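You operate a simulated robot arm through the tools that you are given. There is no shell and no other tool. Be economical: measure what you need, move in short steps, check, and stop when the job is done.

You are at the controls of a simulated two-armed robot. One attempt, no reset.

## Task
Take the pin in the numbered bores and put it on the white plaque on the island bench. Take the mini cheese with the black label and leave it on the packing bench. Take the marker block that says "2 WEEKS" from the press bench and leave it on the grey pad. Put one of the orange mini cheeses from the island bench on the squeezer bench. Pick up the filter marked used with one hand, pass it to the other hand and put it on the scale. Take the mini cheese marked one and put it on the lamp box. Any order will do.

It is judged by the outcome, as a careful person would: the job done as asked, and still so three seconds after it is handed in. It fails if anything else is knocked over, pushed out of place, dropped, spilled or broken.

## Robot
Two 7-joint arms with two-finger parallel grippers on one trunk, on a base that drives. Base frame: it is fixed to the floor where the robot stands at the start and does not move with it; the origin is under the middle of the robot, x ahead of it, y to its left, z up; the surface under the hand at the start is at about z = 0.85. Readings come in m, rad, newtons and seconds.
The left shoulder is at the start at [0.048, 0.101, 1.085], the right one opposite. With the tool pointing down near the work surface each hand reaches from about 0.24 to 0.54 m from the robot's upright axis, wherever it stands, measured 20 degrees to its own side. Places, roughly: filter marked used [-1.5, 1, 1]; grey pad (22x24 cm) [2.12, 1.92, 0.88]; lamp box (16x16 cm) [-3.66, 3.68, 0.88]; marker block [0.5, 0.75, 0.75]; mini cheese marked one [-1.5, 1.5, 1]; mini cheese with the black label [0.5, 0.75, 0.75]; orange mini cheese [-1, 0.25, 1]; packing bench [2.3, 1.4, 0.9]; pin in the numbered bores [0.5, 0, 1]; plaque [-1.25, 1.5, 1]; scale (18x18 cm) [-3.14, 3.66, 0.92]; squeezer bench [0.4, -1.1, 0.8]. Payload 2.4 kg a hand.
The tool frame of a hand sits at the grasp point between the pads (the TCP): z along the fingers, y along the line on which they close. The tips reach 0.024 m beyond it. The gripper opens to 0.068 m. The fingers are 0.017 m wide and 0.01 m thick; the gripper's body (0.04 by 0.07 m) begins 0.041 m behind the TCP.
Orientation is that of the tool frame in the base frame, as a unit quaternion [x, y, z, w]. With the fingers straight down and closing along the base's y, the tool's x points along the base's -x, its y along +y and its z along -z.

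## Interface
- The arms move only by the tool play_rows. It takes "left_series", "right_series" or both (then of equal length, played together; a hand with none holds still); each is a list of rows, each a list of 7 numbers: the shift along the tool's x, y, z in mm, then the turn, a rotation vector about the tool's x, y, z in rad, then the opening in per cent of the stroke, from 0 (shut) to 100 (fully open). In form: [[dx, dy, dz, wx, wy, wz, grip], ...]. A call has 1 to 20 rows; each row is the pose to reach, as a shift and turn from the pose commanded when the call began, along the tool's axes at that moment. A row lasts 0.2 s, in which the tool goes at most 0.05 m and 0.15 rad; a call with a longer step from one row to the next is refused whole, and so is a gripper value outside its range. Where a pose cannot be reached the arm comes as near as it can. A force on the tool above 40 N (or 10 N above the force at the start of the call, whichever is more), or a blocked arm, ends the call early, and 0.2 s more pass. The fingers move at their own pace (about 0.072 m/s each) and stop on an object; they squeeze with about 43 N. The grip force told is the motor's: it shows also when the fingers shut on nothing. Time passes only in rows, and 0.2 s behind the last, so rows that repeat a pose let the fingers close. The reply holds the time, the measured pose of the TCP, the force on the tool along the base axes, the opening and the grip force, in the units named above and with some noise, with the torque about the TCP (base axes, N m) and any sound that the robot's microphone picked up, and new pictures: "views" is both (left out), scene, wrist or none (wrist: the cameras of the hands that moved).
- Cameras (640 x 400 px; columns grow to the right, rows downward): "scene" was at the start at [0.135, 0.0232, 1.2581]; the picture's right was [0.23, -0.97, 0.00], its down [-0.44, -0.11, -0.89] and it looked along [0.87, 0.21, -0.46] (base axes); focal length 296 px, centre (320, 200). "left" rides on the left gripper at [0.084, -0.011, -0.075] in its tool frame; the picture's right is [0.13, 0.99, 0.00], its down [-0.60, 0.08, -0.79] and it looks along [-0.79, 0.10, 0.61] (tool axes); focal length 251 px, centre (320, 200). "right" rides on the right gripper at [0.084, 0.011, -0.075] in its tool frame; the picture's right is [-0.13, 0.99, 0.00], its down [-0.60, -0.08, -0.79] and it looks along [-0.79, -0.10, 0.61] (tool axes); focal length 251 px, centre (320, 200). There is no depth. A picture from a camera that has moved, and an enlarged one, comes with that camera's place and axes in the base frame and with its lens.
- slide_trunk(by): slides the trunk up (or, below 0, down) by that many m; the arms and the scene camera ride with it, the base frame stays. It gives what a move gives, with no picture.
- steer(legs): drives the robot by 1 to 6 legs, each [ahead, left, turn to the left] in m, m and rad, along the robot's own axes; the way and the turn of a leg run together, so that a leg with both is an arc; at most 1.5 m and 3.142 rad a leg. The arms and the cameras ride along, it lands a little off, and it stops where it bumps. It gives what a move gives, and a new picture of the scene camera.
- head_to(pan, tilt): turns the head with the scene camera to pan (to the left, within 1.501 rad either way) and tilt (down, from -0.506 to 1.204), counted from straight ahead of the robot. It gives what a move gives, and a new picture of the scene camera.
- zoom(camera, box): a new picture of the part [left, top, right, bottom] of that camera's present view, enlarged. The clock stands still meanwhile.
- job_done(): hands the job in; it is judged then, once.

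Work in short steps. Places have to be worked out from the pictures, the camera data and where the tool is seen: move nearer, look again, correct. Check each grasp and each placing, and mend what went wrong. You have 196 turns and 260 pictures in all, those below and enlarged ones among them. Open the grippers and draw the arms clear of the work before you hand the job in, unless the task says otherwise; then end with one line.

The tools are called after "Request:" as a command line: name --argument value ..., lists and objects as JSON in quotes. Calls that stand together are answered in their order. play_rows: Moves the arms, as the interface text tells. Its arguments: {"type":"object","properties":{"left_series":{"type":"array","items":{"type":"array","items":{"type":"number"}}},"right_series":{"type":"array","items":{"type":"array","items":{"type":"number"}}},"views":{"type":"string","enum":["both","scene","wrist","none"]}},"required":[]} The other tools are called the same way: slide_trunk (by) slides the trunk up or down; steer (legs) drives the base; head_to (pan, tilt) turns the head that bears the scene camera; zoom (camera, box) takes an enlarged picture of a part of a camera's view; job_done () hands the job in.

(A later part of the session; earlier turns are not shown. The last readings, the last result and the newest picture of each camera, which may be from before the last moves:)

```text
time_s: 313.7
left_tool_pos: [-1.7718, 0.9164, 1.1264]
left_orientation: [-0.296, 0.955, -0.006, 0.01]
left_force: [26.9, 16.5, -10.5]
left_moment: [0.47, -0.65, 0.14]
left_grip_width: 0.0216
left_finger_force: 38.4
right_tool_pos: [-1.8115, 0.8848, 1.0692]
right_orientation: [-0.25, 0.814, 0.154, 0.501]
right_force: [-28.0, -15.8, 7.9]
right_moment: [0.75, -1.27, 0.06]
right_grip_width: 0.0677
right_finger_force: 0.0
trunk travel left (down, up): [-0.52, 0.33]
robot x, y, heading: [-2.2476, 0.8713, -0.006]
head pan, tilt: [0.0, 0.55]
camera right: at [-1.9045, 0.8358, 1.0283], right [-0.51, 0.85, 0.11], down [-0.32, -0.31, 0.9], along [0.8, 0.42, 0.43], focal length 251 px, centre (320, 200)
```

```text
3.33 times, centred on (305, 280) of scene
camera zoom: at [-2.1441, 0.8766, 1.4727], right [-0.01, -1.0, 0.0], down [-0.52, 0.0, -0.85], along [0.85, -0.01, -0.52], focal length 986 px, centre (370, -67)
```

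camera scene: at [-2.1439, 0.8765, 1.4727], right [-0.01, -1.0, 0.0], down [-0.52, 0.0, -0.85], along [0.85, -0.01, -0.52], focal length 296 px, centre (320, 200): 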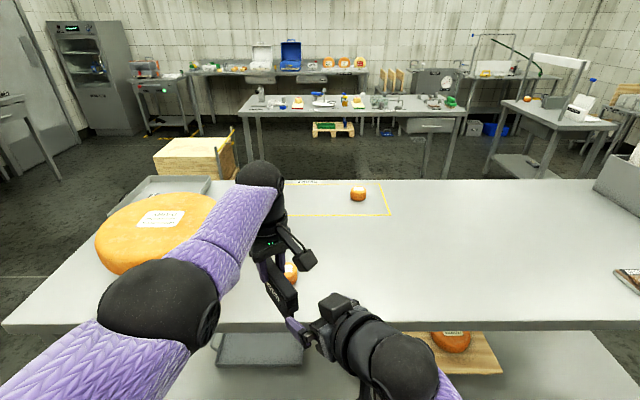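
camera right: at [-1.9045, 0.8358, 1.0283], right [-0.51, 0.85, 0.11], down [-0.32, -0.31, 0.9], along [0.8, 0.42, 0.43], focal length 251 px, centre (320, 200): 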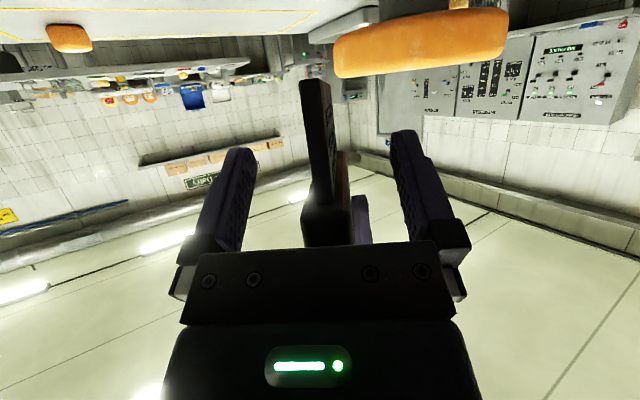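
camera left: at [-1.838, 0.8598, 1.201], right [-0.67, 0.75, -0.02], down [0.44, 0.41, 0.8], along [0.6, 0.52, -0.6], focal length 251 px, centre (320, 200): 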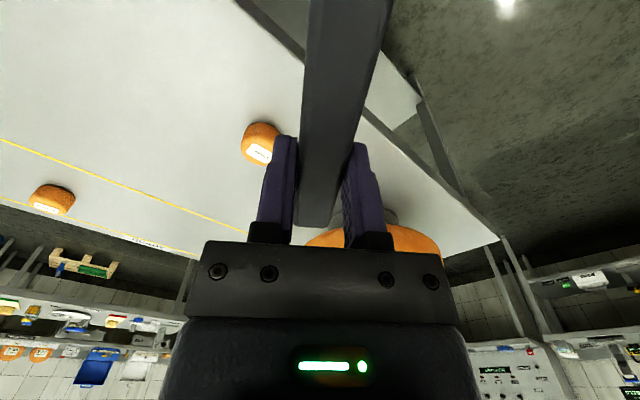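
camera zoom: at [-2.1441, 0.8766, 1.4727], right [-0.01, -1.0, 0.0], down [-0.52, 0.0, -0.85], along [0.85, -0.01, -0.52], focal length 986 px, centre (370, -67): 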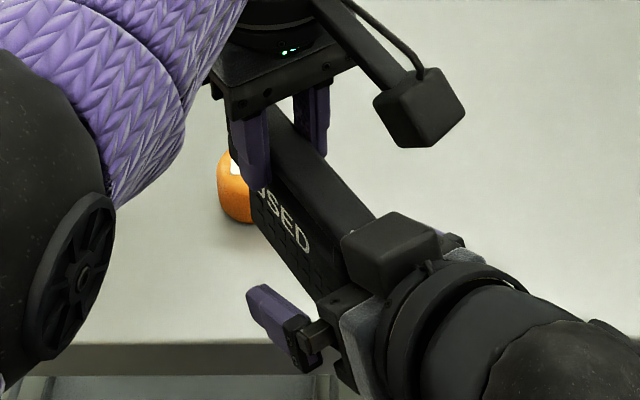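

The right gripper's housing touched the bar's rear end (~30 N). I back off 8 mm, then close on the slab edge.

Request:
play_rows --right_series '[[0, 0, -4, 0, 0, 0, 100], [0, 0, -8, 0, 0, 0, 100], [0, 0, -8, 0, 0, 0, 100]]' --views "wrist"

```text
time_s: 314.5
left_tool_pos: [-1.7735, 0.9154, 1.1254]
left_orientation: [-0.295, 0.956, -0.007, 0.007]
left_force: [0.5, 0.5, -1.5]
left_moment: [0.02, -0.04, 0.03]
left_grip_width: 0.0216
left_finger_force: 38.9
right_tool_pos: [-1.8192, 0.8793, 1.0719]
right_orientation: [-0.249, 0.815, 0.152, 0.501]
right_force: [-0.1, 0.4, -0.2]
right_moment: [0.0, 0.0, 0.0]
right_grip_width: 0.0681
right_finger_force: 0.1
trunk travel left (down, up): [-0.52, 0.33]
robot x, y, heading: [-2.2521, 0.879, -0.011]
head pan, tilt: [0.0, 0.55]
camera right: at [-1.9109, 0.8316, 1.0314], right [-0.51, 0.85, 0.11], down [-0.32, -0.31, 0.9], along [0.8, 0.42, 0.43], focal length 251 px, centre (320, 200)
```

right: 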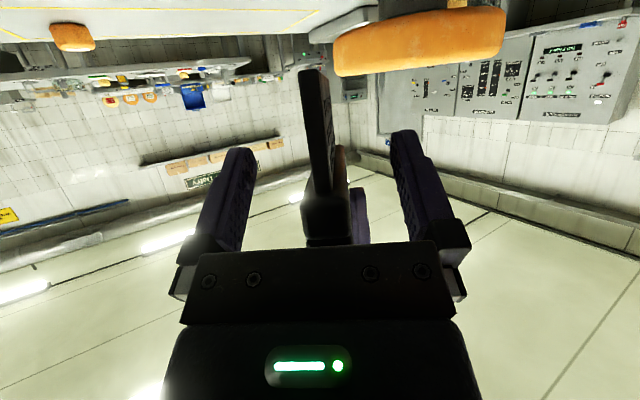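

The slab edge is centred. I close the right gripper.

Request:
play_rows --right_series '[[0, 0, 0, 0, 0, 0, 60], [0, 0, 0, 0, 0, 0, 35], [0, 0, 0, 0, 0, 0, 15], [0, 0, 0, 0, 0, 0, 0], [0, 0, 0, 0, 0, 0, 0]]' --views "wrist"

Request:
zoom --camera "scene" --box '[230, 220, 380, 340]'

```text
time_s: 315.7
left_tool_pos: [-1.7729, 0.9148, 1.125]
left_orientation: [-0.295, 0.956, -0.007, 0.008]
left_force: [10.3, -11.0, -2.3]
left_moment: [-0.27, -0.19, 0.37]
left_grip_width: 0.0216
left_finger_force: 38.5
right_tool_pos: [-1.8191, 0.8817, 1.0724]
right_orientation: [-0.251, 0.814, 0.154, 0.501]
right_force: [-10.9, 11.1, 2.1]
right_moment: [-0.26, -0.38, 0.48]
right_grip_width: 0.0221
right_finger_force: 39.0
trunk travel left (down, up): [-0.52, 0.33]
robot x, y, heading: [-2.2472, 0.8767, -0.004]
head pan, tilt: [0.0, 0.55]
camera right: at [-1.9112, 0.8321, 1.0315], right [-0.51, 0.85, 0.11], down [-0.32, -0.31, 0.9], along [0.8, 0.42, 0.43], focal length 251 px, centre (320, 200)
```

right: 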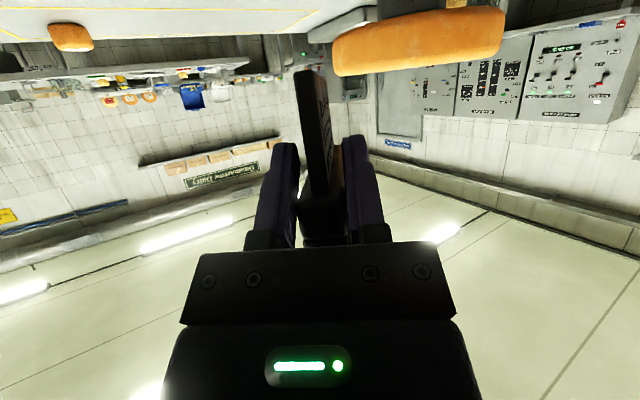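

```text
3.33 times, centred on (305, 280) of scene
camera zoom: at [-2.144, 0.8767, 1.4727], right [-0.01, -1.0, 0.0], down [-0.52, 0.0, -0.85], along [0.85, -0.01, -0.52], focal length 986 px, centre (370, -67)
```

zoom: 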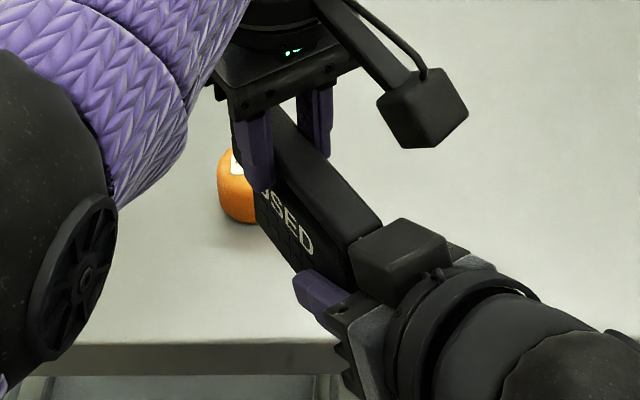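

Right hand holds the label bar (22 mm, 39 N). I now open the left hand and raise it away.

Request:
play_rows --left_series '[[0, 0, 0, 0, 0, 0, 30], [0, 0, 0, 0, 0, 0, 60], [0, 0, 0, 0, 0, 0, 80], [0, 0, -15, 0, 0, 0, 80], [0, 0, -35, 0, 0, 0, 80], [0, 10, -50, 0, 0, 0, 80]]' --views "both"

Request:
zoom --camera "scene" --box '[230, 200, 410, 340]'

```text
time_s: 317.1
left_tool_pos: [-1.7727, 0.9225, 1.1744]
left_orientation: [-0.295, 0.955, -0.006, 0.007]
left_force: [-0.2, -0.1, 0.5]
left_moment: [-0.02, -0.02, 0.0]
left_grip_width: 0.0542
left_finger_force: 0.1
left hand out of reach, approached as far as the arm can: row 6
right_tool_pos: [-1.8193, 0.8804, 1.0724]
right_orientation: [-0.25, 0.815, 0.153, 0.501]
right_force: [-0.4, -0.3, 0.1]
right_moment: [-0.03, 0.06, 0.02]
right_grip_width: 0.0216
right_finger_force: 37.9
trunk travel left (down, up): [-0.52, 0.33]
robot x, y, heading: [-2.2541, 0.8739, -0.009]
head pan, tilt: [0.0, 0.55]
camera scene: at [-2.144, 0.8768, 1.4727], right [-0.01, -1.0, 0.0], down [-0.52, 0.0, -0.85], along [0.85, -0.01, -0.52], focal length 296 px, centre (320, 200)
camera left: at [-1.8392, 0.8675, 1.2494], right [-0.67, 0.75, -0.02], down [0.44, 0.41, 0.8], along [0.6, 0.52, -0.6], focal length 251 px, centre (320, 200)
```

scene: 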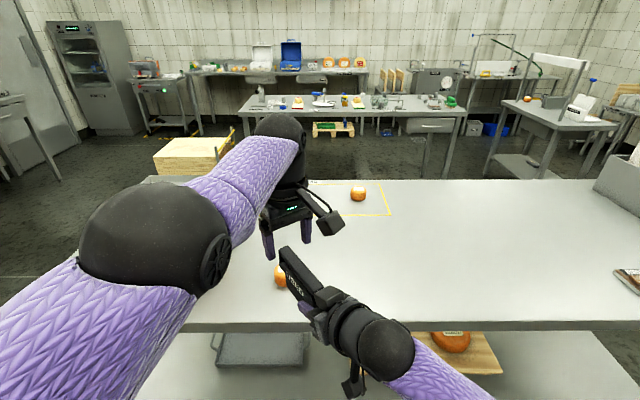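
left: 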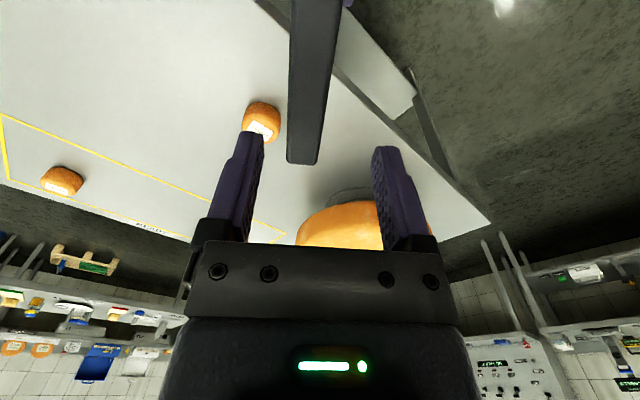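

```text
2.86 times, centred on (320, 270) of scene
camera zoom: at [-2.144, 0.8768, 1.4727], right [-0.01, -1.0, 0.0], down [-0.52, 0.0, -0.85], along [0.85, -0.01, -0.52], focal length 845 px, centre (320, 0)
```

zoom: 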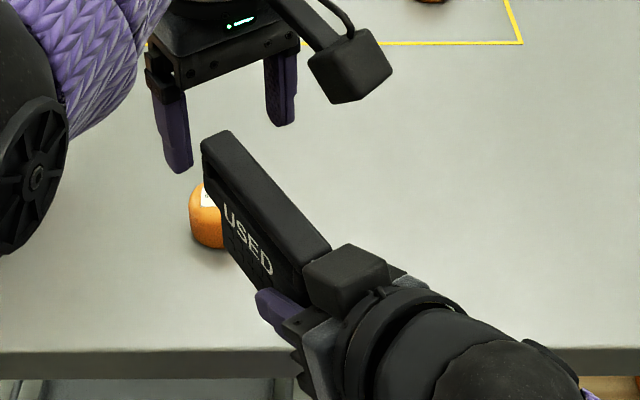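

The pass succeeded. I move the left hand aside to the left and the right hand (with the filter) to the right, straightening its heading.

Request:
play_rows --left_series '[[-1, 30, 0, 0, 0, 0.1, 80], [-2, 62, 0, 0, 0, 0.2, 80], [-4, 94, 0, 0, 0, 0.32, 90], [-5, 125, 0, 0, 0, 0.44, 100], [-7, 157, 0, 0, 0, 0.54, 100], [-8, 188, 0, 0, 0, 0.6, 100]]' --views "none"

Request:
play_rows --right_series '[[7, -24, -14, 0.09, 0, 0.045, 0], [15, -48, -29, 0.18, 0, 0.09, 0], [22, -72, -43, 0.27, 0, 0.135, 0], [30, -96, -58, 0.36, 0, 0.18, 0], [37, -120, -73, 0.45, 0, 0.228, 0], [45, -144, -87, 0.535, 0, 0.272, 0]]' --views "both"

```text
time_s: 318.5
left_tool_pos: [-1.7639, 1.0935, 1.1831]
left_orientation: [-0.006, 1.0, -0.004, 0.008]
left_force: [-0.6, 0.0, -0.4]
left_moment: [0.03, 0.03, 0.0]
left_grip_width: 0.0682
left_finger_force: 0.0
left hand out of reach, approached as far as the arm can: row 1, 2, 3, 4, 5, 6
right_tool_pos: [-1.8184, 0.8806, 1.0721]
right_orientation: [-0.25, 0.814, 0.154, 0.501]
right_force: [0.2, -0.1, -0.2]
right_moment: [-0.04, 0.03, 0.04]
right_grip_width: 0.0215
right_finger_force: 38.7
trunk travel left (down, up): [-0.52, 0.33]
robot x, y, heading: [-2.2477, 0.8743, -0.004]
head pan, tilt: [0.0, 0.55]
```

```text
time_s: 319.9
left_tool_pos: [-1.765, 1.094, 1.1832]
left_orientation: [-0.006, 1.0, -0.005, 0.008]
left_force: [0.0, 0.2, -0.2]
left_moment: [0.0, 0.01, 0.01]
left_grip_width: 0.0678
left_finger_force: 0.1
right_tool_pos: [-1.8156, 0.6633, 1.1072]
right_orientation: [-0.032, 0.851, 0.019, 0.524]
right_force: [-0.6, -0.4, -1.4]
right_moment: [-0.03, 0.05, -0.02]
right_grip_width: 0.0216
right_finger_force: 38.4
right hand out of reach, approached as far as the arm can: row 1, 2, 3, 4, 5, 6
trunk travel left (down, up): [-0.52, 0.33]
robot x, y, heading: [-2.2498, 0.874, -0.003]
head pan, tilt: [0.0, 0.55]
camera scene: at [-2.1444, 0.8781, 1.4728], right [-0.01, -1.0, 0.0], down [-0.52, 0.0, -0.85], along [0.85, -0.01, -0.52], focal length 296 px, centre (320, 200)
camera right: at [-1.9203, 0.6671, 1.0663], right [-0.01, 0.99, 0.11], down [-0.43, -0.11, 0.9], along [0.9, -0.04, 0.43], focal length 251 px, centre (320, 200)
```

scene: 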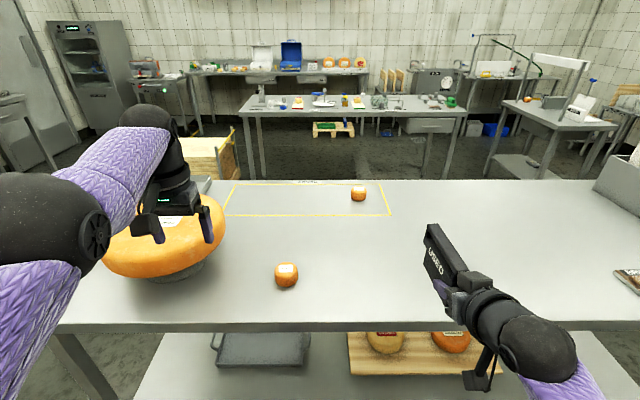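
right: 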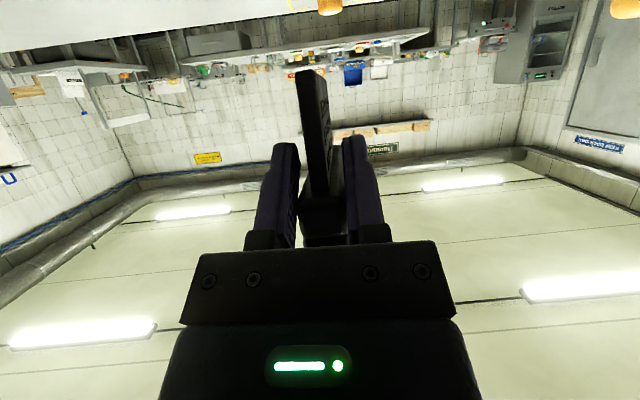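

Now for the cheese ONE: I'll approach from the island's north end. I back a little, strafe north, turn south, and lower the trunk 0.1 m.

Request:
steer --legs '[[-0.1, 0, 0], [0, 1.4, 0], [0, 0, -1.565]]'

Request:
slide_trunk --by -0.1

Request:
head_to --pan 0.4 --tilt 0.6

```text
time_s: 331.5
left_tool_pos: [-2.1019, 1.8218, 1.1843]
left_orientation: [0.698, 0.716, -0.009, 0.003]
left_force: [-0.5, 0.0, 0.3]
left_moment: [-0.04, -0.01, -0.02]
left_grip_width: 0.0681
left_finger_force: 0.1
right_tool_pos: [-2.5306, 1.8658, 1.1071]
right_orientation: [0.576, 0.628, -0.354, 0.385]
right_force: [-1.2, -0.2, -2.0]
right_moment: [0.05, 0.01, -0.01]
right_grip_width: 0.0218
right_finger_force: 38.5
trunk travel left (down, up): [-0.52, 0.33]
robot x, y, heading: [-2.3242, 2.3048, -1.564]
head pan, tilt: [0.0, 0.55]
camera scene: at [-2.3271, 2.1974, 1.4727], right [-1.0, -0.01, 0.0], down [0.0, 0.52, -0.85], along [0.01, -0.85, -0.52], focal length 296 px, centre (320, 200)
```

scene: 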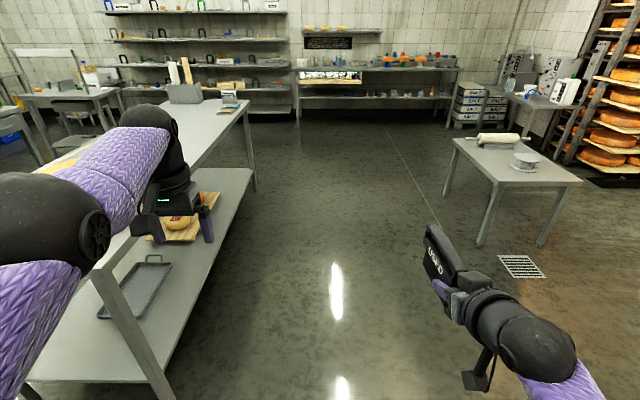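

```text
time_s: 332.9
left_tool_pos: [-2.1016, 1.8165, 1.0718]
left_orientation: [0.698, 0.716, 0.0, -0.006]
left_force: [-0.2, -0.3, -0.8]
left_moment: [0.01, -0.02, -0.02]
left_grip_width: 0.0682
left_finger_force: 0.0
right_tool_pos: [-2.532, 1.8671, 1.0067]
right_orientation: [0.575, 0.628, -0.354, 0.386]
right_force: [0.1, 0.0, -0.6]
right_moment: [0.03, -0.01, 0.0]
right_grip_width: 0.0216
right_finger_force: 38.3
trunk travel left (down, up): [-0.42, 0.43]
robot x, y, heading: [-2.3252, 2.3025, -1.56]
head pan, tilt: [0.0, 0.55]
```

```text
time_s: 333.7
left_tool_pos: [-2.102, 1.8173, 1.0714]
left_orientation: [0.698, 0.716, 0.0, -0.006]
left_force: [0.1, 0.0, -0.5]
left_moment: [0.0, -0.01, 0.03]
left_grip_width: 0.068
left_finger_force: 0.0
right_tool_pos: [-2.5317, 1.866, 1.0065]
right_orientation: [0.576, 0.628, -0.354, 0.386]
right_force: [-0.4, -0.2, -1.1]
right_moment: [0.09, 0.02, 0.0]
right_grip_width: 0.0217
right_finger_force: 38.6
trunk travel left (down, up): [-0.42, 0.43]
robot x, y, heading: [-2.3254, 2.3028, -1.568]
head pan, tilt: [0.4, 0.6]
camera scene: at [-2.2926, 2.1958, 1.3678], right [-0.92, -0.4, 0.0], down [-0.22, 0.52, -0.82], along [0.33, -0.76, -0.57], focal length 296 px, centre (320, 200)
```

scene: 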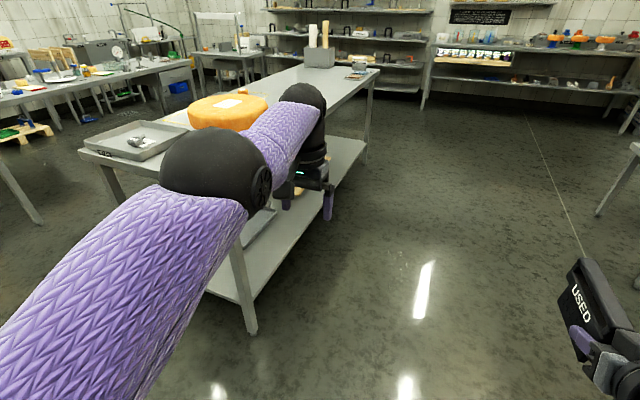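

I yaw the left hand inward 90° here in free space, then strafe to the ONE cheese.

Request:
play_rows --left_series '[[8, 0, 0, 0, 0, -0.142, 100], [16, 0, 0, 0, 0, -0.284, 100], [24, 0, 0, 0, 0, -0.426, 100], [32, 0, 0, 0, 0, -0.568, 100], [40, 0, 0, 0, 0, -0.71, 100], [48, 0, 0, 0, 0, -0.852, 100], [56, 0, 0, 0, 0, -0.994, 100], [64, 0, 0, 0, 0, -1.136, 100], [72, 0, 0, 0, 0, -1.278, 100], [80, 0, 0, 0, 0, -1.42, 100], [80, 0, 0, 0, 0, -1.56, 100]]' --views "none"

Request:
steer --legs '[[0, 0.66, 0]]'

Request:
head_to --pan 0.1 --tilt 0.7

```text
time_s: 336.1
left_tool_pos: [-2.0922, 1.8194, 1.0816]
left_orientation: [-0.008, 1.0, 0.006, -0.004]
left_force: [-0.4, -0.3, -0.8]
left_moment: [0.01, -0.01, -0.04]
left_grip_width: 0.0681
left_finger_force: 0.1
left hand out of reach, approached as far as the arm can: row 1, 2, 3, 4, 5, 6, 7, 8, 9, 10, 11
right_tool_pos: [-2.5309, 1.867, 1.0064]
right_orientation: [0.576, 0.628, -0.355, 0.386]
right_force: [-0.9, 0.1, -0.8]
right_moment: [0.05, 0.03, -0.02]
right_grip_width: 0.0217
right_finger_force: 39.0
trunk travel left (down, up): [-0.42, 0.43]
robot x, y, heading: [-2.3272, 2.3053, -1.567]
head pan, tilt: [0.4, 0.6]
```

```text
time_s: 339.8
left_tool_pos: [-1.4348, 1.8181, 1.0825]
left_orientation: [-0.003, 1.0, 0.005, -0.004]
left_force: [-0.1, 0.2, 1.1]
left_moment: [0.05, -0.02, 0.0]
left_grip_width: 0.0683
left_finger_force: 0.1
right_tool_pos: [-1.8735, 1.8703, 1.0059]
right_orientation: [0.578, 0.626, -0.356, 0.385]
right_force: [0.2, 0.3, -1.8]
right_moment: [0.04, 0.02, 0.02]
right_grip_width: 0.0216
right_finger_force: 38.2
trunk travel left (down, up): [-0.42, 0.43]
robot x, y, heading: [-1.6669, 2.3073, -1.57]
head pan, tilt: [0.4, 0.6]
camera scene: at [-1.632, 2.1971, 1.3678], right [-0.92, -0.39, 0.0], down [-0.22, 0.52, -0.82], along [0.32, -0.76, -0.57], focal length 296 px, centre (320, 200)
```

scene: 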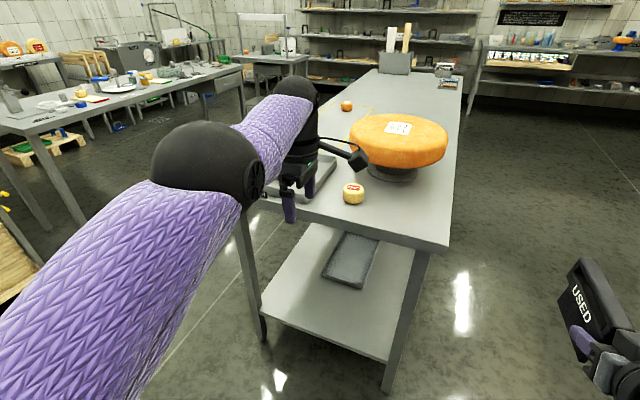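

```text
time_s: 340.6
left_tool_pos: [-1.4336, 1.8187, 1.0818]
left_orientation: [-0.003, 1.0, 0.005, -0.005]
left_force: [0.1, 0.4, 1.1]
left_moment: [0.01, 0.03, -0.01]
left_grip_width: 0.0682
left_finger_force: 0.1
right_tool_pos: [-1.8742, 1.8705, 1.007]
right_orientation: [0.577, 0.626, -0.355, 0.385]
right_force: [0.4, -0.6, -1.7]
right_moment: [0.02, -0.02, 0.03]
right_grip_width: 0.0217
right_finger_force: 38.4
trunk travel left (down, up): [-0.42, 0.43]
robot x, y, heading: [-1.6634, 2.3077, -1.575]
head pan, tilt: [0.099, 0.7]
camera scene: at [-1.6582, 2.194, 1.3591], right [-1.0, -0.1, 0.0], down [-0.06, 0.64, -0.76], along [0.07, -0.76, -0.64], focal length 296 px, centre (320, 200)
```

scene: 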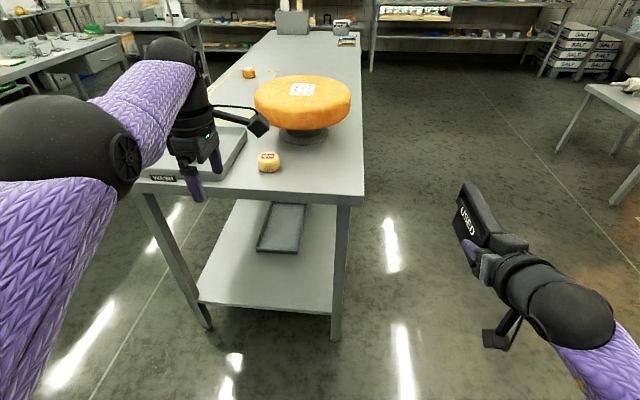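

ONE is at (-1.446,1.505). I drive ahead 0.28 m.

Request:
steer --legs '[[0.28, 0, 0]]'

Request:
zoom --camera "left" --box '[0, 0, 640, 400]'

```text
time_s: 342.6
left_tool_pos: [-1.4361, 1.5379, 1.0809]
left_orientation: [-0.002, 1.0, 0.005, -0.005]
left_force: [-1.1, 0.5, 0.0]
left_moment: [0.0, 0.03, 0.01]
left_grip_width: 0.0682
left_finger_force: 0.1
right_tool_pos: [-1.8754, 1.5901, 1.0065]
right_orientation: [0.579, 0.625, -0.356, 0.384]
right_force: [0.4, 0.2, -1.4]
right_moment: [0.1, 0.0, 0.01]
right_grip_width: 0.0213
right_finger_force: 38.3
trunk travel left (down, up): [-0.42, 0.43]
robot x, y, heading: [-1.6655, 2.0269, -1.57]
head pan, tilt: [0.099, 0.7]
camera scene: at [-1.6592, 1.9134, 1.3591], right [-1.0, -0.1, 0.0], down [-0.06, 0.64, -0.76], along [0.07, -0.76, -0.64], focal length 296 px, centre (320, 200)
```

scene: 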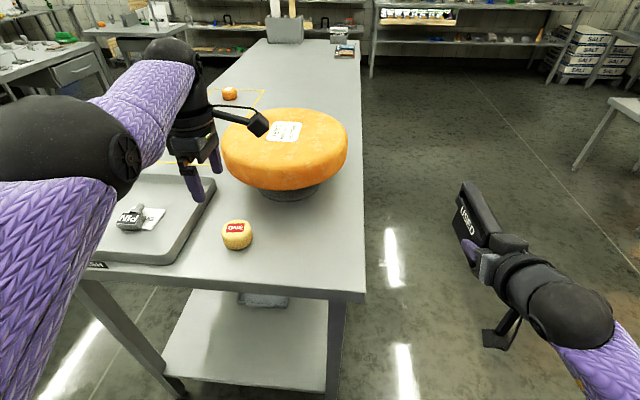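

```text
1.00 times, centred on (320, 200) of left (not enlarged: the box is as wide or as high as the picture)
camera zoom: at [-1.5201, 1.5267, 1.1574], right [-0.13, 0.99, 0.01], down [0.61, 0.07, 0.79], along [0.78, 0.11, -0.62], focal length 251 px, centre (320, 200)
```

zoom: 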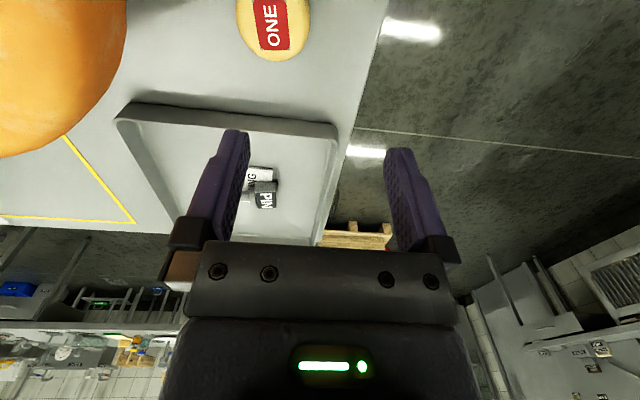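

Target (-1.446,1.504) confirmed. I move over it and descend to 0.955.

Request:
play_rows --left_series '[[5, -18, 20, 0, 0, 0, 100], [10, -34, 50, 0, 0, 0, 100], [10, -34, 90, 0, 0, 0, 100], [10, -34, 125, 0, 0, 0, 100], [10, -34, 125, 0, 0, 0, 100]]' --views "both"

```text
time_s: 343.8
left_tool_pos: [-1.4504, 1.5413, 0.9607]
left_orientation: [-0.002, 1.0, 0.005, -0.004]
left_force: [0.4, 0.3, 0.2]
left_moment: [0.0, -0.01, 0.0]
left_grip_width: 0.0682
left_finger_force: 0.0
left hand out of reach, approached as far as the arm can: row 1, 2, 3, 4, 5
right_tool_pos: [-1.8761, 1.5896, 1.0063]
right_orientation: [0.579, 0.625, -0.356, 0.384]
right_force: [-0.2, 0.1, -0.5]
right_moment: [0.05, -0.01, 0.01]
right_grip_width: 0.0218
right_finger_force: 38.3
trunk travel left (down, up): [-0.42, 0.43]
robot x, y, heading: [-1.6631, 2.0233, -1.573]
head pan, tilt: [0.099, 0.7]
camera scene: at [-1.6593, 1.9139, 1.3591], right [-1.0, -0.1, 0.0], down [-0.06, 0.64, -0.76], along [0.07, -0.76, -0.64], focal length 296 px, centre (320, 200)
camera left: at [-1.5336, 1.5297, 1.0371], right [-0.13, 0.99, 0.01], down [0.61, 0.07, 0.79], along [0.78, 0.11, -0.62], focal length 251 px, centre (320, 200)
```

scene: 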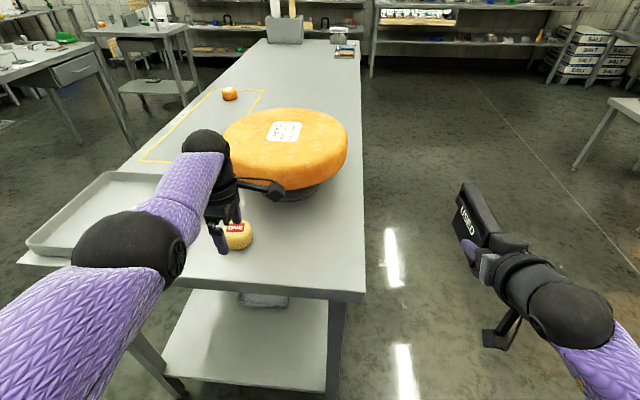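
left: 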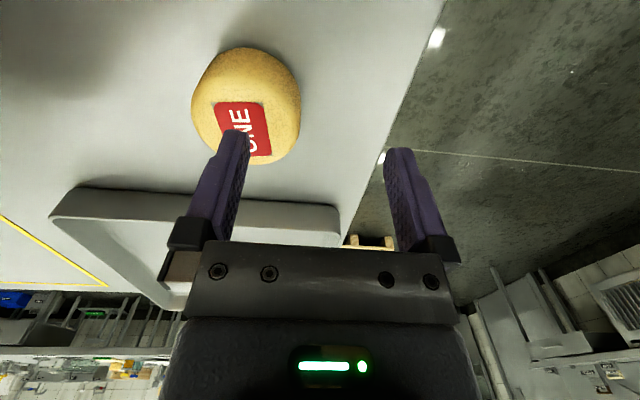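

The hand is at its reach limit; I raise 25 mm and drive the base 6 cm closer.

Request:
play_rows --left_series '[[0, 0, -25, 0, 0, 0, 100], [0, 0, -25, 0, 0, 0, 100]]' --views "none"

Request:
steer --legs '[[0.06, 0, 0]]'

Request:
zoom --camera "left" --box '[0, 0, 640, 400]'

```text
time_s: 344.4
left_tool_pos: [-1.4476, 1.54, 0.9864]
left_orientation: [-0.001, 1.0, 0.005, -0.005]
left_force: [0.1, 1.3, 0.0]
left_moment: [0.05, 0.01, 0.01]
left_grip_width: 0.0681
left_finger_force: 0.2
right_tool_pos: [-1.876, 1.5906, 1.006]
right_orientation: [0.578, 0.625, -0.356, 0.384]
right_force: [0.1, 0.8, -1.0]
right_moment: [0.04, 0.0, 0.01]
right_grip_width: 0.0218
right_finger_force: 38.5
trunk travel left (down, up): [-0.42, 0.43]
robot x, y, heading: [-1.6651, 2.026, -1.574]
head pan, tilt: [0.099, 0.7]
```

```text
time_s: 345.3
left_tool_pos: [-1.4486, 1.4808, 0.9858]
left_orientation: [-0.002, 1.0, 0.005, -0.003]
left_force: [0.5, 0.2, -0.2]
left_moment: [0.02, 0.02, -0.01]
left_grip_width: 0.0682
left_finger_force: 0.0
right_tool_pos: [-1.8763, 1.5289, 1.0056]
right_orientation: [0.578, 0.625, -0.357, 0.385]
right_force: [0.4, -0.7, -1.6]
right_moment: [0.09, 0.0, 0.0]
right_grip_width: 0.0217
right_finger_force: 38.2
trunk travel left (down, up): [-0.42, 0.43]
robot x, y, heading: [-1.6639, 1.9663, -1.576]
head pan, tilt: [0.099, 0.7]
camera scene: at [-1.6594, 1.853, 1.359], right [-1.0, -0.1, 0.0], down [-0.06, 0.64, -0.76], along [0.07, -0.76, -0.64], focal length 296 px, centre (320, 200)
```

scene: 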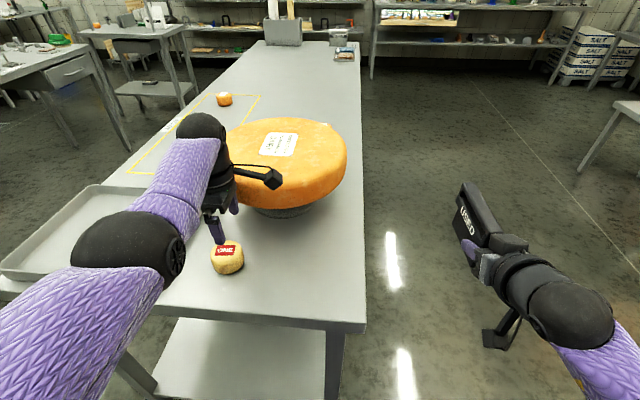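

```text
1.00 times, centred on (320, 200) of left (not enlarged: the box is as wide or as high as the picture)
camera zoom: at [-1.5328, 1.468, 1.062], right [-0.13, 0.99, 0.01], down [0.61, 0.07, 0.79], along [0.78, 0.11, -0.62], focal length 251 px, centre (320, 200)
```

zoom: 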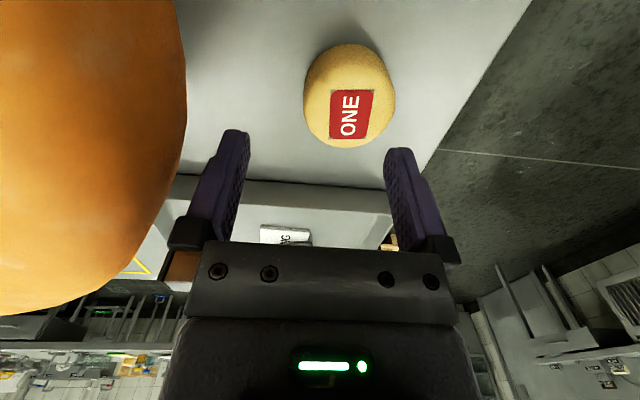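

ONE centre ≈(-1.442,1.502). I shift and lower to just above it.

Request:
play_rows --left_series '[[-3, 12, 0, 0, 0, 0, 100], [-6, 21, 15, 0, 0, 0, 100], [-6, 21, 35, 0, 0, 0, 100], [-6, 21, 45, 0, 0, 0, 100], [-6, 21, 45, 0, 0, 0, 100]]' --views "wrist"

```text
time_s: 346.5
left_tool_pos: [-1.4439, 1.5007, 0.9405]
left_orientation: [-0.002, 1.0, 0.005, -0.005]
left_force: [-0.7, -0.1, 0.1]
left_moment: [0.01, 0.01, 0.0]
left_grip_width: 0.0682
left_finger_force: 0.1
right_tool_pos: [-1.8752, 1.5307, 1.0066]
right_orientation: [0.578, 0.625, -0.356, 0.385]
right_force: [0.6, -0.4, -1.9]
right_moment: [0.06, -0.01, 0.01]
right_grip_width: 0.0216
right_finger_force: 38.5
trunk travel left (down, up): [-0.42, 0.43]
robot x, y, heading: [-1.6631, 1.9619, -1.57]
head pan, tilt: [0.099, 0.7]
camera left: at [-1.528, 1.4902, 1.0168], right [-0.13, 0.99, 0.01], down [0.61, 0.07, 0.79], along [0.78, 0.11, -0.62], focal length 251 px, centre (320, 200)
```

left: 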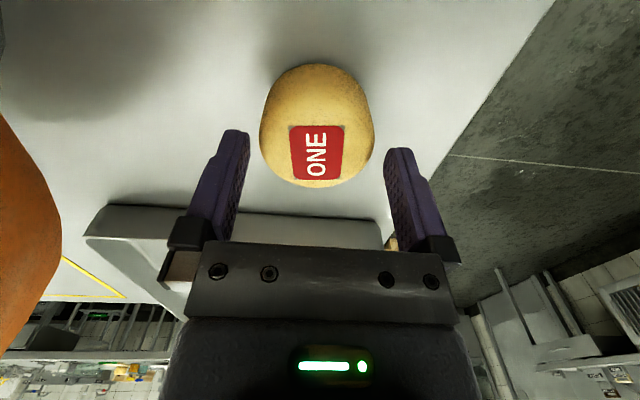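

Centred. I descend 32 mm and close.

Request:
play_rows --left_series '[[0, -1, 15, 0, 0, 0, 100], [0, -1, 31, 0, 0, 0, 100], [0, -1, 31, 0, 0, 0, 60], [0, -1, 31, 0, 0, 0, 40], [0, -1, 31, 0, 0, 0, 40]]' --views "wrist"

```text
time_s: 347.7
left_tool_pos: [-1.4453, 1.5015, 0.9107]
left_orientation: [-0.002, 1.0, 0.004, -0.004]
left_force: [1.2, -2.2, 7.9]
left_moment: [-0.11, 0.0, -0.01]
left_grip_width: 0.0588
left_finger_force: 43.2
right_tool_pos: [-1.8775, 1.5304, 1.0065]
right_orientation: [0.578, 0.625, -0.356, 0.385]
right_force: [0.5, -0.1, -2.3]
right_moment: [0.05, -0.01, 0.01]
right_grip_width: 0.0217
right_finger_force: 38.9
trunk travel left (down, up): [-0.42, 0.43]
robot x, y, heading: [-1.6671, 1.9612, -1.571]
head pan, tilt: [0.099, 0.7]
camera left: at [-1.5285, 1.4898, 0.9867], right [-0.13, 0.99, 0.01], down [0.61, 0.07, 0.79], along [0.78, 0.11, -0.62], focal length 251 px, centre (320, 200)
```

left: 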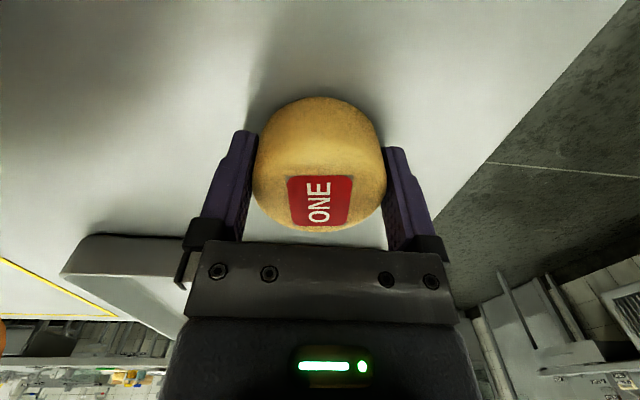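

Gripped. I lift straight up and back the base away northward.

Request:
play_rows --left_series '[[0, 0, -20, 0, 0, 0, 40], [0, 0, -55, 0, 0, 0, 40], [0, 0, -95, 0, 0, 0, 40], [0, 0, -130, 0, 0, 0, 40], [0, 0, -150, 0, 0, 0, 40]]' --views "none"

Request:
steer --legs '[[-0.5, 0, 0]]'

```text
time_s: 348.9
left_tool_pos: [-1.4418, 1.4983, 1.0617]
left_orientation: [-0.002, 1.0, 0.005, -0.005]
left_force: [0.0, 0.0, -0.8]
left_moment: [0.02, -0.03, -0.04]
left_grip_width: 0.0591
left_finger_force: 42.0
right_tool_pos: [-1.8764, 1.5302, 1.0066]
right_orientation: [0.578, 0.625, -0.356, 0.384]
right_force: [0.1, -0.2, -0.9]
right_moment: [0.06, 0.02, -0.01]
right_grip_width: 0.0217
right_finger_force: 38.7
trunk travel left (down, up): [-0.42, 0.43]
robot x, y, heading: [-1.667, 1.9658, -1.572]
head pan, tilt: [0.099, 0.7]
```

```text
time_s: 351.9
left_tool_pos: [-1.4425, 2.004, 1.0607]
left_orientation: [0.002, 1.0, 0.005, -0.004]
left_force: [0.1, 0.4, 0.1]
left_moment: [-0.01, 0.05, -0.01]
left_grip_width: 0.0592
left_finger_force: 42.7
right_tool_pos: [-1.8756, 2.0373, 1.0061]
right_orientation: [0.581, 0.623, -0.358, 0.382]
right_force: [-0.5, 0.7, -1.8]
right_moment: [0.05, 0.01, 0.02]
right_grip_width: 0.0217
right_finger_force: 38.7
trunk travel left (down, up): [-0.42, 0.43]
robot x, y, heading: [-1.6596, 2.4716, -1.584]
head pan, tilt: [0.099, 0.7]
camera scene: at [-1.6564, 2.3597, 1.3592], right [-1.0, -0.09, 0.0], down [-0.06, 0.64, -0.76], along [0.07, -0.76, -0.64], focal length 296 px, centre (320, 200)
```

scene: 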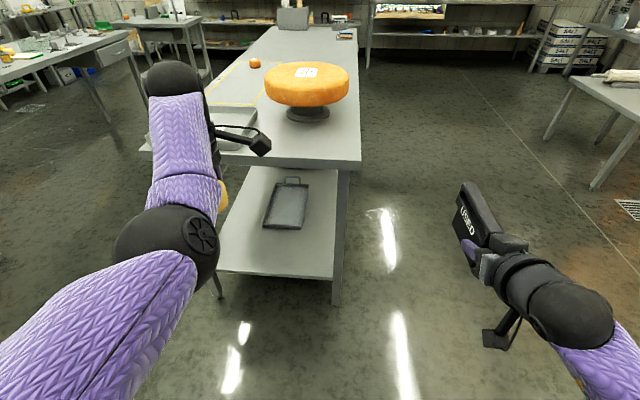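

I unyaw the left hand while turning is clear, then turn north and strafe west toward the scale and lamp box.

Request:
play_rows --left_series '[[0, 0, 0, 0, 0, 0.14, 40], [0, 0, 0, 0, 0, 0.28, 40], [0, 0, 0, 0, 0, 0.42, 40], [0, 0, 0, 0, 0, 0.56, 40], [0, 5, 0, 0, 0, 0.7, 40], [0, 15, 0, 0, 0, 0.84, 40], [0, 25, 0, 0, 0, 0.98, 40], [0, 35, 0, 0, 0, 1.12, 40], [0, 45, 0, 0, 0, 1.26, 40], [0, 55, 0, 0, 0, 1.4, 40], [0, 65, 0, 0, 0, 1.54, 40]]' --views "none"

Request:
steer --legs '[[0, 0, 1.6], [0, 0, 1.55], [0, 0.9, 0], [0, 0.75, 0]]'

Request:
head_to --pan 0.0 --tilt 0.5

```text
time_s: 353.5
left_tool_pos: [-1.4419, 2.0212, 1.0605]
left_orientation: [0.443, 0.897, -0.001, -0.002]
left_force: [4.2, -8.7, -9.6]
left_moment: [0.01, -0.13, 0.08]
left_grip_width: 0.0592
left_finger_force: 43.0
right_tool_pos: [-1.8766, 2.0375, 1.0055]
right_orientation: [0.581, 0.623, -0.357, 0.383]
right_force: [-0.4, 0.3, -1.1]
right_moment: [0.04, 0.02, 0.04]
right_grip_width: 0.0219
right_finger_force: 38.8
trunk travel left (down, up): [-0.42, 0.43]
robot x, y, heading: [-1.6599, 2.4719, -1.582]
head pan, tilt: [0.099, 0.7]
stopped in row 7 (left hand): the force on the tool passed its limit at 98 N (the readings are from after the stop); the commanded pose is now the measured one
```

```text
time_s: 369.5
left_tool_pos: [-3.5202, 2.9561, 1.0602]
left_orientation: [0.895, -0.447, 0.003, -0.001]
left_force: [-6.6, 22.6, -15.0]
left_moment: [-0.75, 0.39, 0.97]
left_grip_width: 0.0588
left_finger_force: 43.0
right_tool_pos: [-3.0857, 2.9371, 1.0068]
right_orientation: [0.62, -0.584, -0.381, -0.359]
right_force: [0.1, -0.5, -1.4]
right_moment: [-0.09, 0.0, 0.01]
right_grip_width: 0.0215
right_finger_force: 39.1
trunk travel left (down, up): [-0.42, 0.43]
robot x, y, heading: [-3.3036, 2.5057, 1.551]
head pan, tilt: [0.099, 0.7]
camera scene: at [-3.3146, 2.6211, 1.3591], right [1.0, 0.08, 0.0], down [0.05, -0.64, -0.76], along [-0.06, 0.76, -0.64], focal length 296 px, centre (320, 200)
```

scene: 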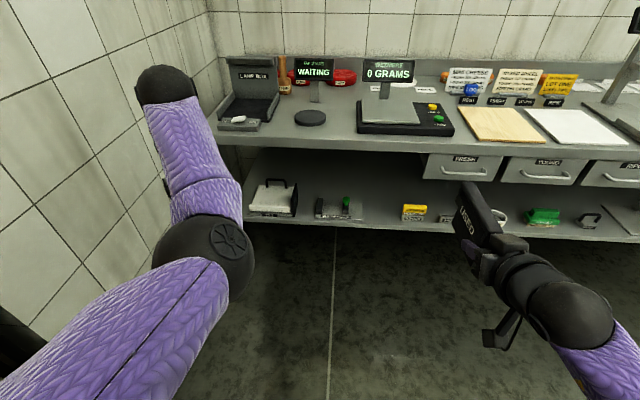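

```text
time_s: 370.2
left_tool_pos: [-3.5204, 2.9586, 1.0602]
left_orientation: [0.895, -0.446, 0.001, -0.001]
left_force: [-5.5, 11.9, -9.9]
left_moment: [-0.19, 0.2, 0.37]
left_grip_width: 0.0591
left_finger_force: 43.5
right_tool_pos: [-3.0856, 2.9388, 1.007]
right_orientation: [0.621, -0.584, -0.381, -0.359]
right_force: [-0.5, -0.2, -1.5]
right_moment: [-0.07, 0.04, 0.02]
right_grip_width: 0.0217
right_finger_force: 38.7
trunk travel left (down, up): [-0.42, 0.43]
robot x, y, heading: [-3.3045, 2.5061, 1.554]
head pan, tilt: [0.0, 0.499]
camera scene: at [-3.3058, 2.6274, 1.3768], right [1.0, -0.02, 0.0], down [-0.01, -0.48, -0.88], along [0.02, 0.88, -0.48], focal length 296 px, centre (320, 200)
```

scene: 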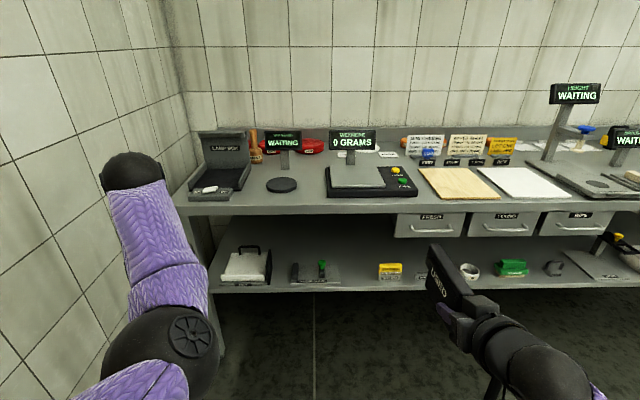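

Lamp box at left, scale ("0 GRAMS") in the middle. I relieve the left wrist slightly and zoom in on both.

Request:
play_rows --left_series '[[0, 0, 0, 0, 0, -0.08, 40], [0, 0, 0, 0, 0, -0.16, 40]]' --views "none"

Request:
zoom --camera "scene" --box '[170, 110, 450, 220]'

```text
time_s: 370.8
left_tool_pos: [-3.5207, 2.9566, 1.0612]
left_orientation: [0.927, -0.374, 0.003, -0.001]
left_force: [-0.2, -1.2, -1.8]
left_moment: [0.03, 0.01, -0.02]
left_grip_width: 0.0592
left_finger_force: 43.4
right_tool_pos: [-3.0859, 2.9367, 1.0058]
right_orientation: [0.62, -0.584, -0.381, -0.359]
right_force: [0.6, -0.5, -1.7]
right_moment: [-0.07, -0.04, 0.04]
right_grip_width: 0.0217
right_finger_force: 38.0
trunk travel left (down, up): [-0.42, 0.43]
robot x, y, heading: [-3.3063, 2.5086, 1.55]
head pan, tilt: [0.0, 0.499]
```

```text
2.29 times, centred on (310, 165) of scene
camera zoom: at [-3.3058, 2.6274, 1.3768], right [1.0, -0.02, 0.0], down [-0.01, -0.48, -0.88], along [0.02, 0.88, -0.48], focal length 676 px, centre (343, 280)
```

zoom: 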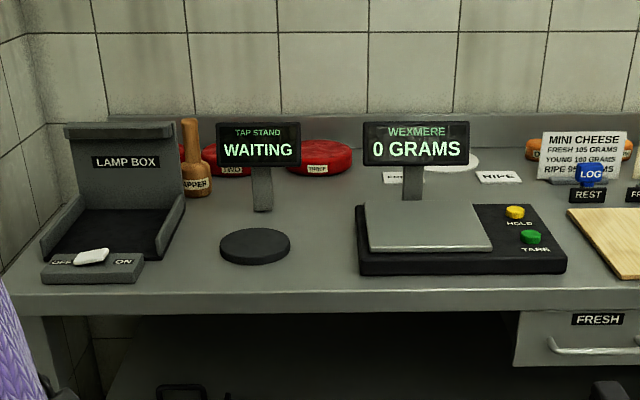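

Scale plate: front edge y≈3.565, centre (-3.14,3.65), z≈0.92. I drive ahead so the filter is just short of the plate, checking first.

Request:
steer --legs '[[0, 0.05, 0.02], [0.5, 0, 0]]'

Request:
head_to --pan -0.3 --tilt 0.75

Request:
zoom --camera "right" --box '[0, 0, 640, 400]'

```text
time_s: 374.3
left_tool_pos: [-3.5816, 3.4546, 1.0595]
left_orientation: [0.932, -0.362, 0.003, 0.0]
left_force: [-0.7, 0.1, -1.2]
left_moment: [-0.01, -0.03, 0.01]
left_grip_width: 0.0593
left_finger_force: 43.4
right_tool_pos: [-3.1456, 3.445, 1.0052]
right_orientation: [0.627, -0.576, -0.386, -0.355]
right_force: [0.8, -0.6, -2.0]
right_moment: [-0.06, -0.04, 0.02]
right_grip_width: 0.0215
right_finger_force: 38.2
trunk travel left (down, up): [-0.42, 0.43]
robot x, y, heading: [-3.3565, 3.0042, 1.573]
head pan, tilt: [0.0, 0.499]
camera scene: at [-3.359, 3.1299, 1.3768], right [1.0, 0.0, 0.0], down [0.0, -0.48, -0.88], along [0.0, 0.88, -0.48], focal length 296 px, centre (320, 200)
```

scene: 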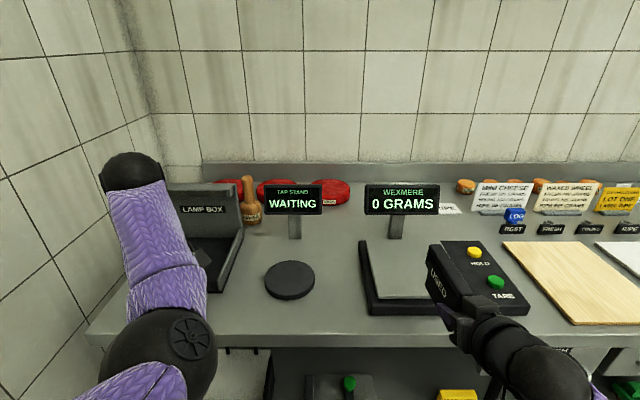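

```text
time_s: 375.1
left_tool_pos: [-3.582, 3.4536, 1.0612]
left_orientation: [0.932, -0.362, 0.002, -0.001]
left_force: [0.0, -0.2, -0.7]
left_moment: [-0.02, 0.01, -0.02]
left_grip_width: 0.0593
left_finger_force: 43.2
right_tool_pos: [-3.1479, 3.4454, 1.0068]
right_orientation: [0.627, -0.576, -0.386, -0.355]
right_force: [1.0, 0.1, -1.8]
right_moment: [-0.08, -0.01, 0.03]
right_grip_width: 0.0217
right_finger_force: 39.0
trunk travel left (down, up): [-0.42, 0.43]
robot x, y, heading: [-3.3528, 3.0078, 1.574]
head pan, tilt: [-0.3, 0.75]
camera scene: at [-3.3345, 3.1178, 1.3549], right [0.96, -0.29, 0.0], down [-0.2, -0.65, -0.73], along [0.21, 0.7, -0.68], focal length 296 px, centre (320, 200)
```

scene: 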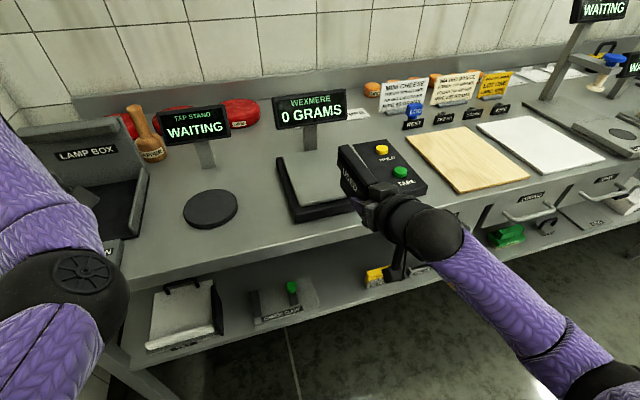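

```text
1.00 times, centred on (320, 200) of right (not enlarged: the box is as wide or as high as the picture)
camera zoom: at [-3.1486, 3.3397, 0.9654], right [-0.99, -0.02, 0.11], down [0.11, -0.43, 0.9], along [0.03, 0.9, 0.43], focal length 251 px, centre (320, 200)
```

zoom: 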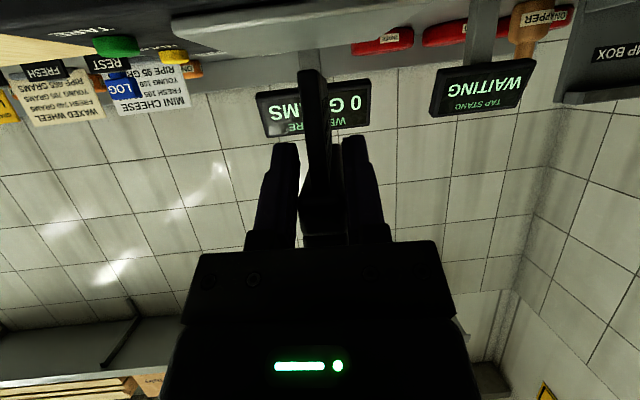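

Filter is in line (x≈-3.15; plate centre (-3.155,3.654)). I drive ahead 0.155 m, staying ~4 cm above the plate.

Request:
steer --legs '[[0.155, 0, 0]]'

Request:
zoom --camera "scene" --box '[230, 130, 470, 330]'

```text
time_s: 376.5
left_tool_pos: [-3.5807, 3.6087, 1.0604]
left_orientation: [0.931, -0.365, 0.002, -0.001]
left_force: [0.2, -0.4, -2.0]
left_moment: [-0.02, 0.01, 0.0]
left_grip_width: 0.0591
left_finger_force: 42.8
right_tool_pos: [-3.1465, 3.5995, 1.0062]
right_orientation: [0.626, -0.578, -0.385, -0.355]
right_force: [-0.1, 0.0, -1.3]
right_moment: [-0.07, -0.04, -0.02]
right_grip_width: 0.0217
right_finger_force: 38.6
trunk travel left (down, up): [-0.42, 0.43]
robot x, y, heading: [-3.3548, 3.162, 1.574]
head pan, tilt: [-0.3, 0.75]
camera scene: at [-3.3345, 3.2734, 1.3548], right [0.96, -0.29, 0.0], down [-0.2, -0.65, -0.73], along [0.22, 0.7, -0.68], focal length 296 px, centre (320, 200)
```

scene: 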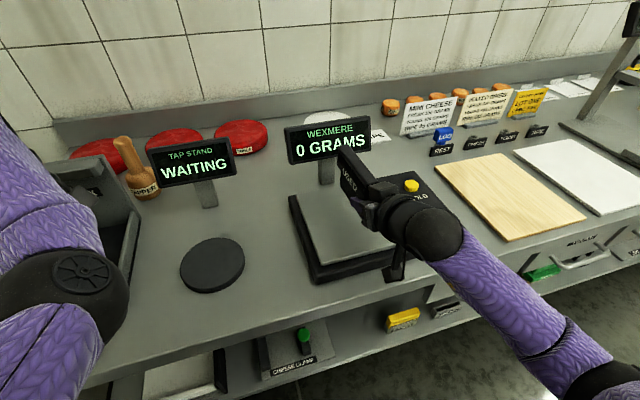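

```text
2.00 times, centred on (350, 230) of scene
camera zoom: at [-3.3345, 3.2734, 1.3548], right [0.96, -0.29, 0.0], down [-0.2, -0.65, -0.73], along [0.22, 0.7, -0.68], focal length 592 px, centre (260, 140)
```

zoom: 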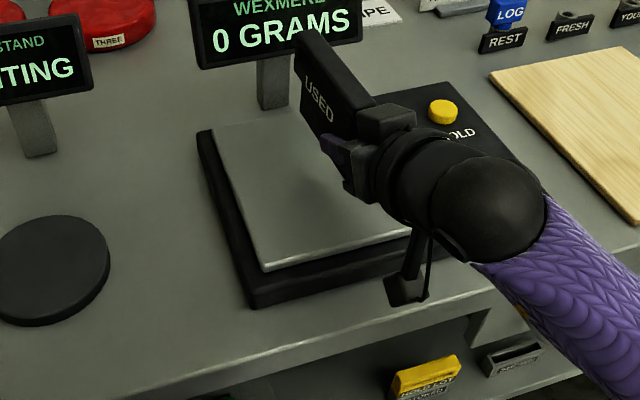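

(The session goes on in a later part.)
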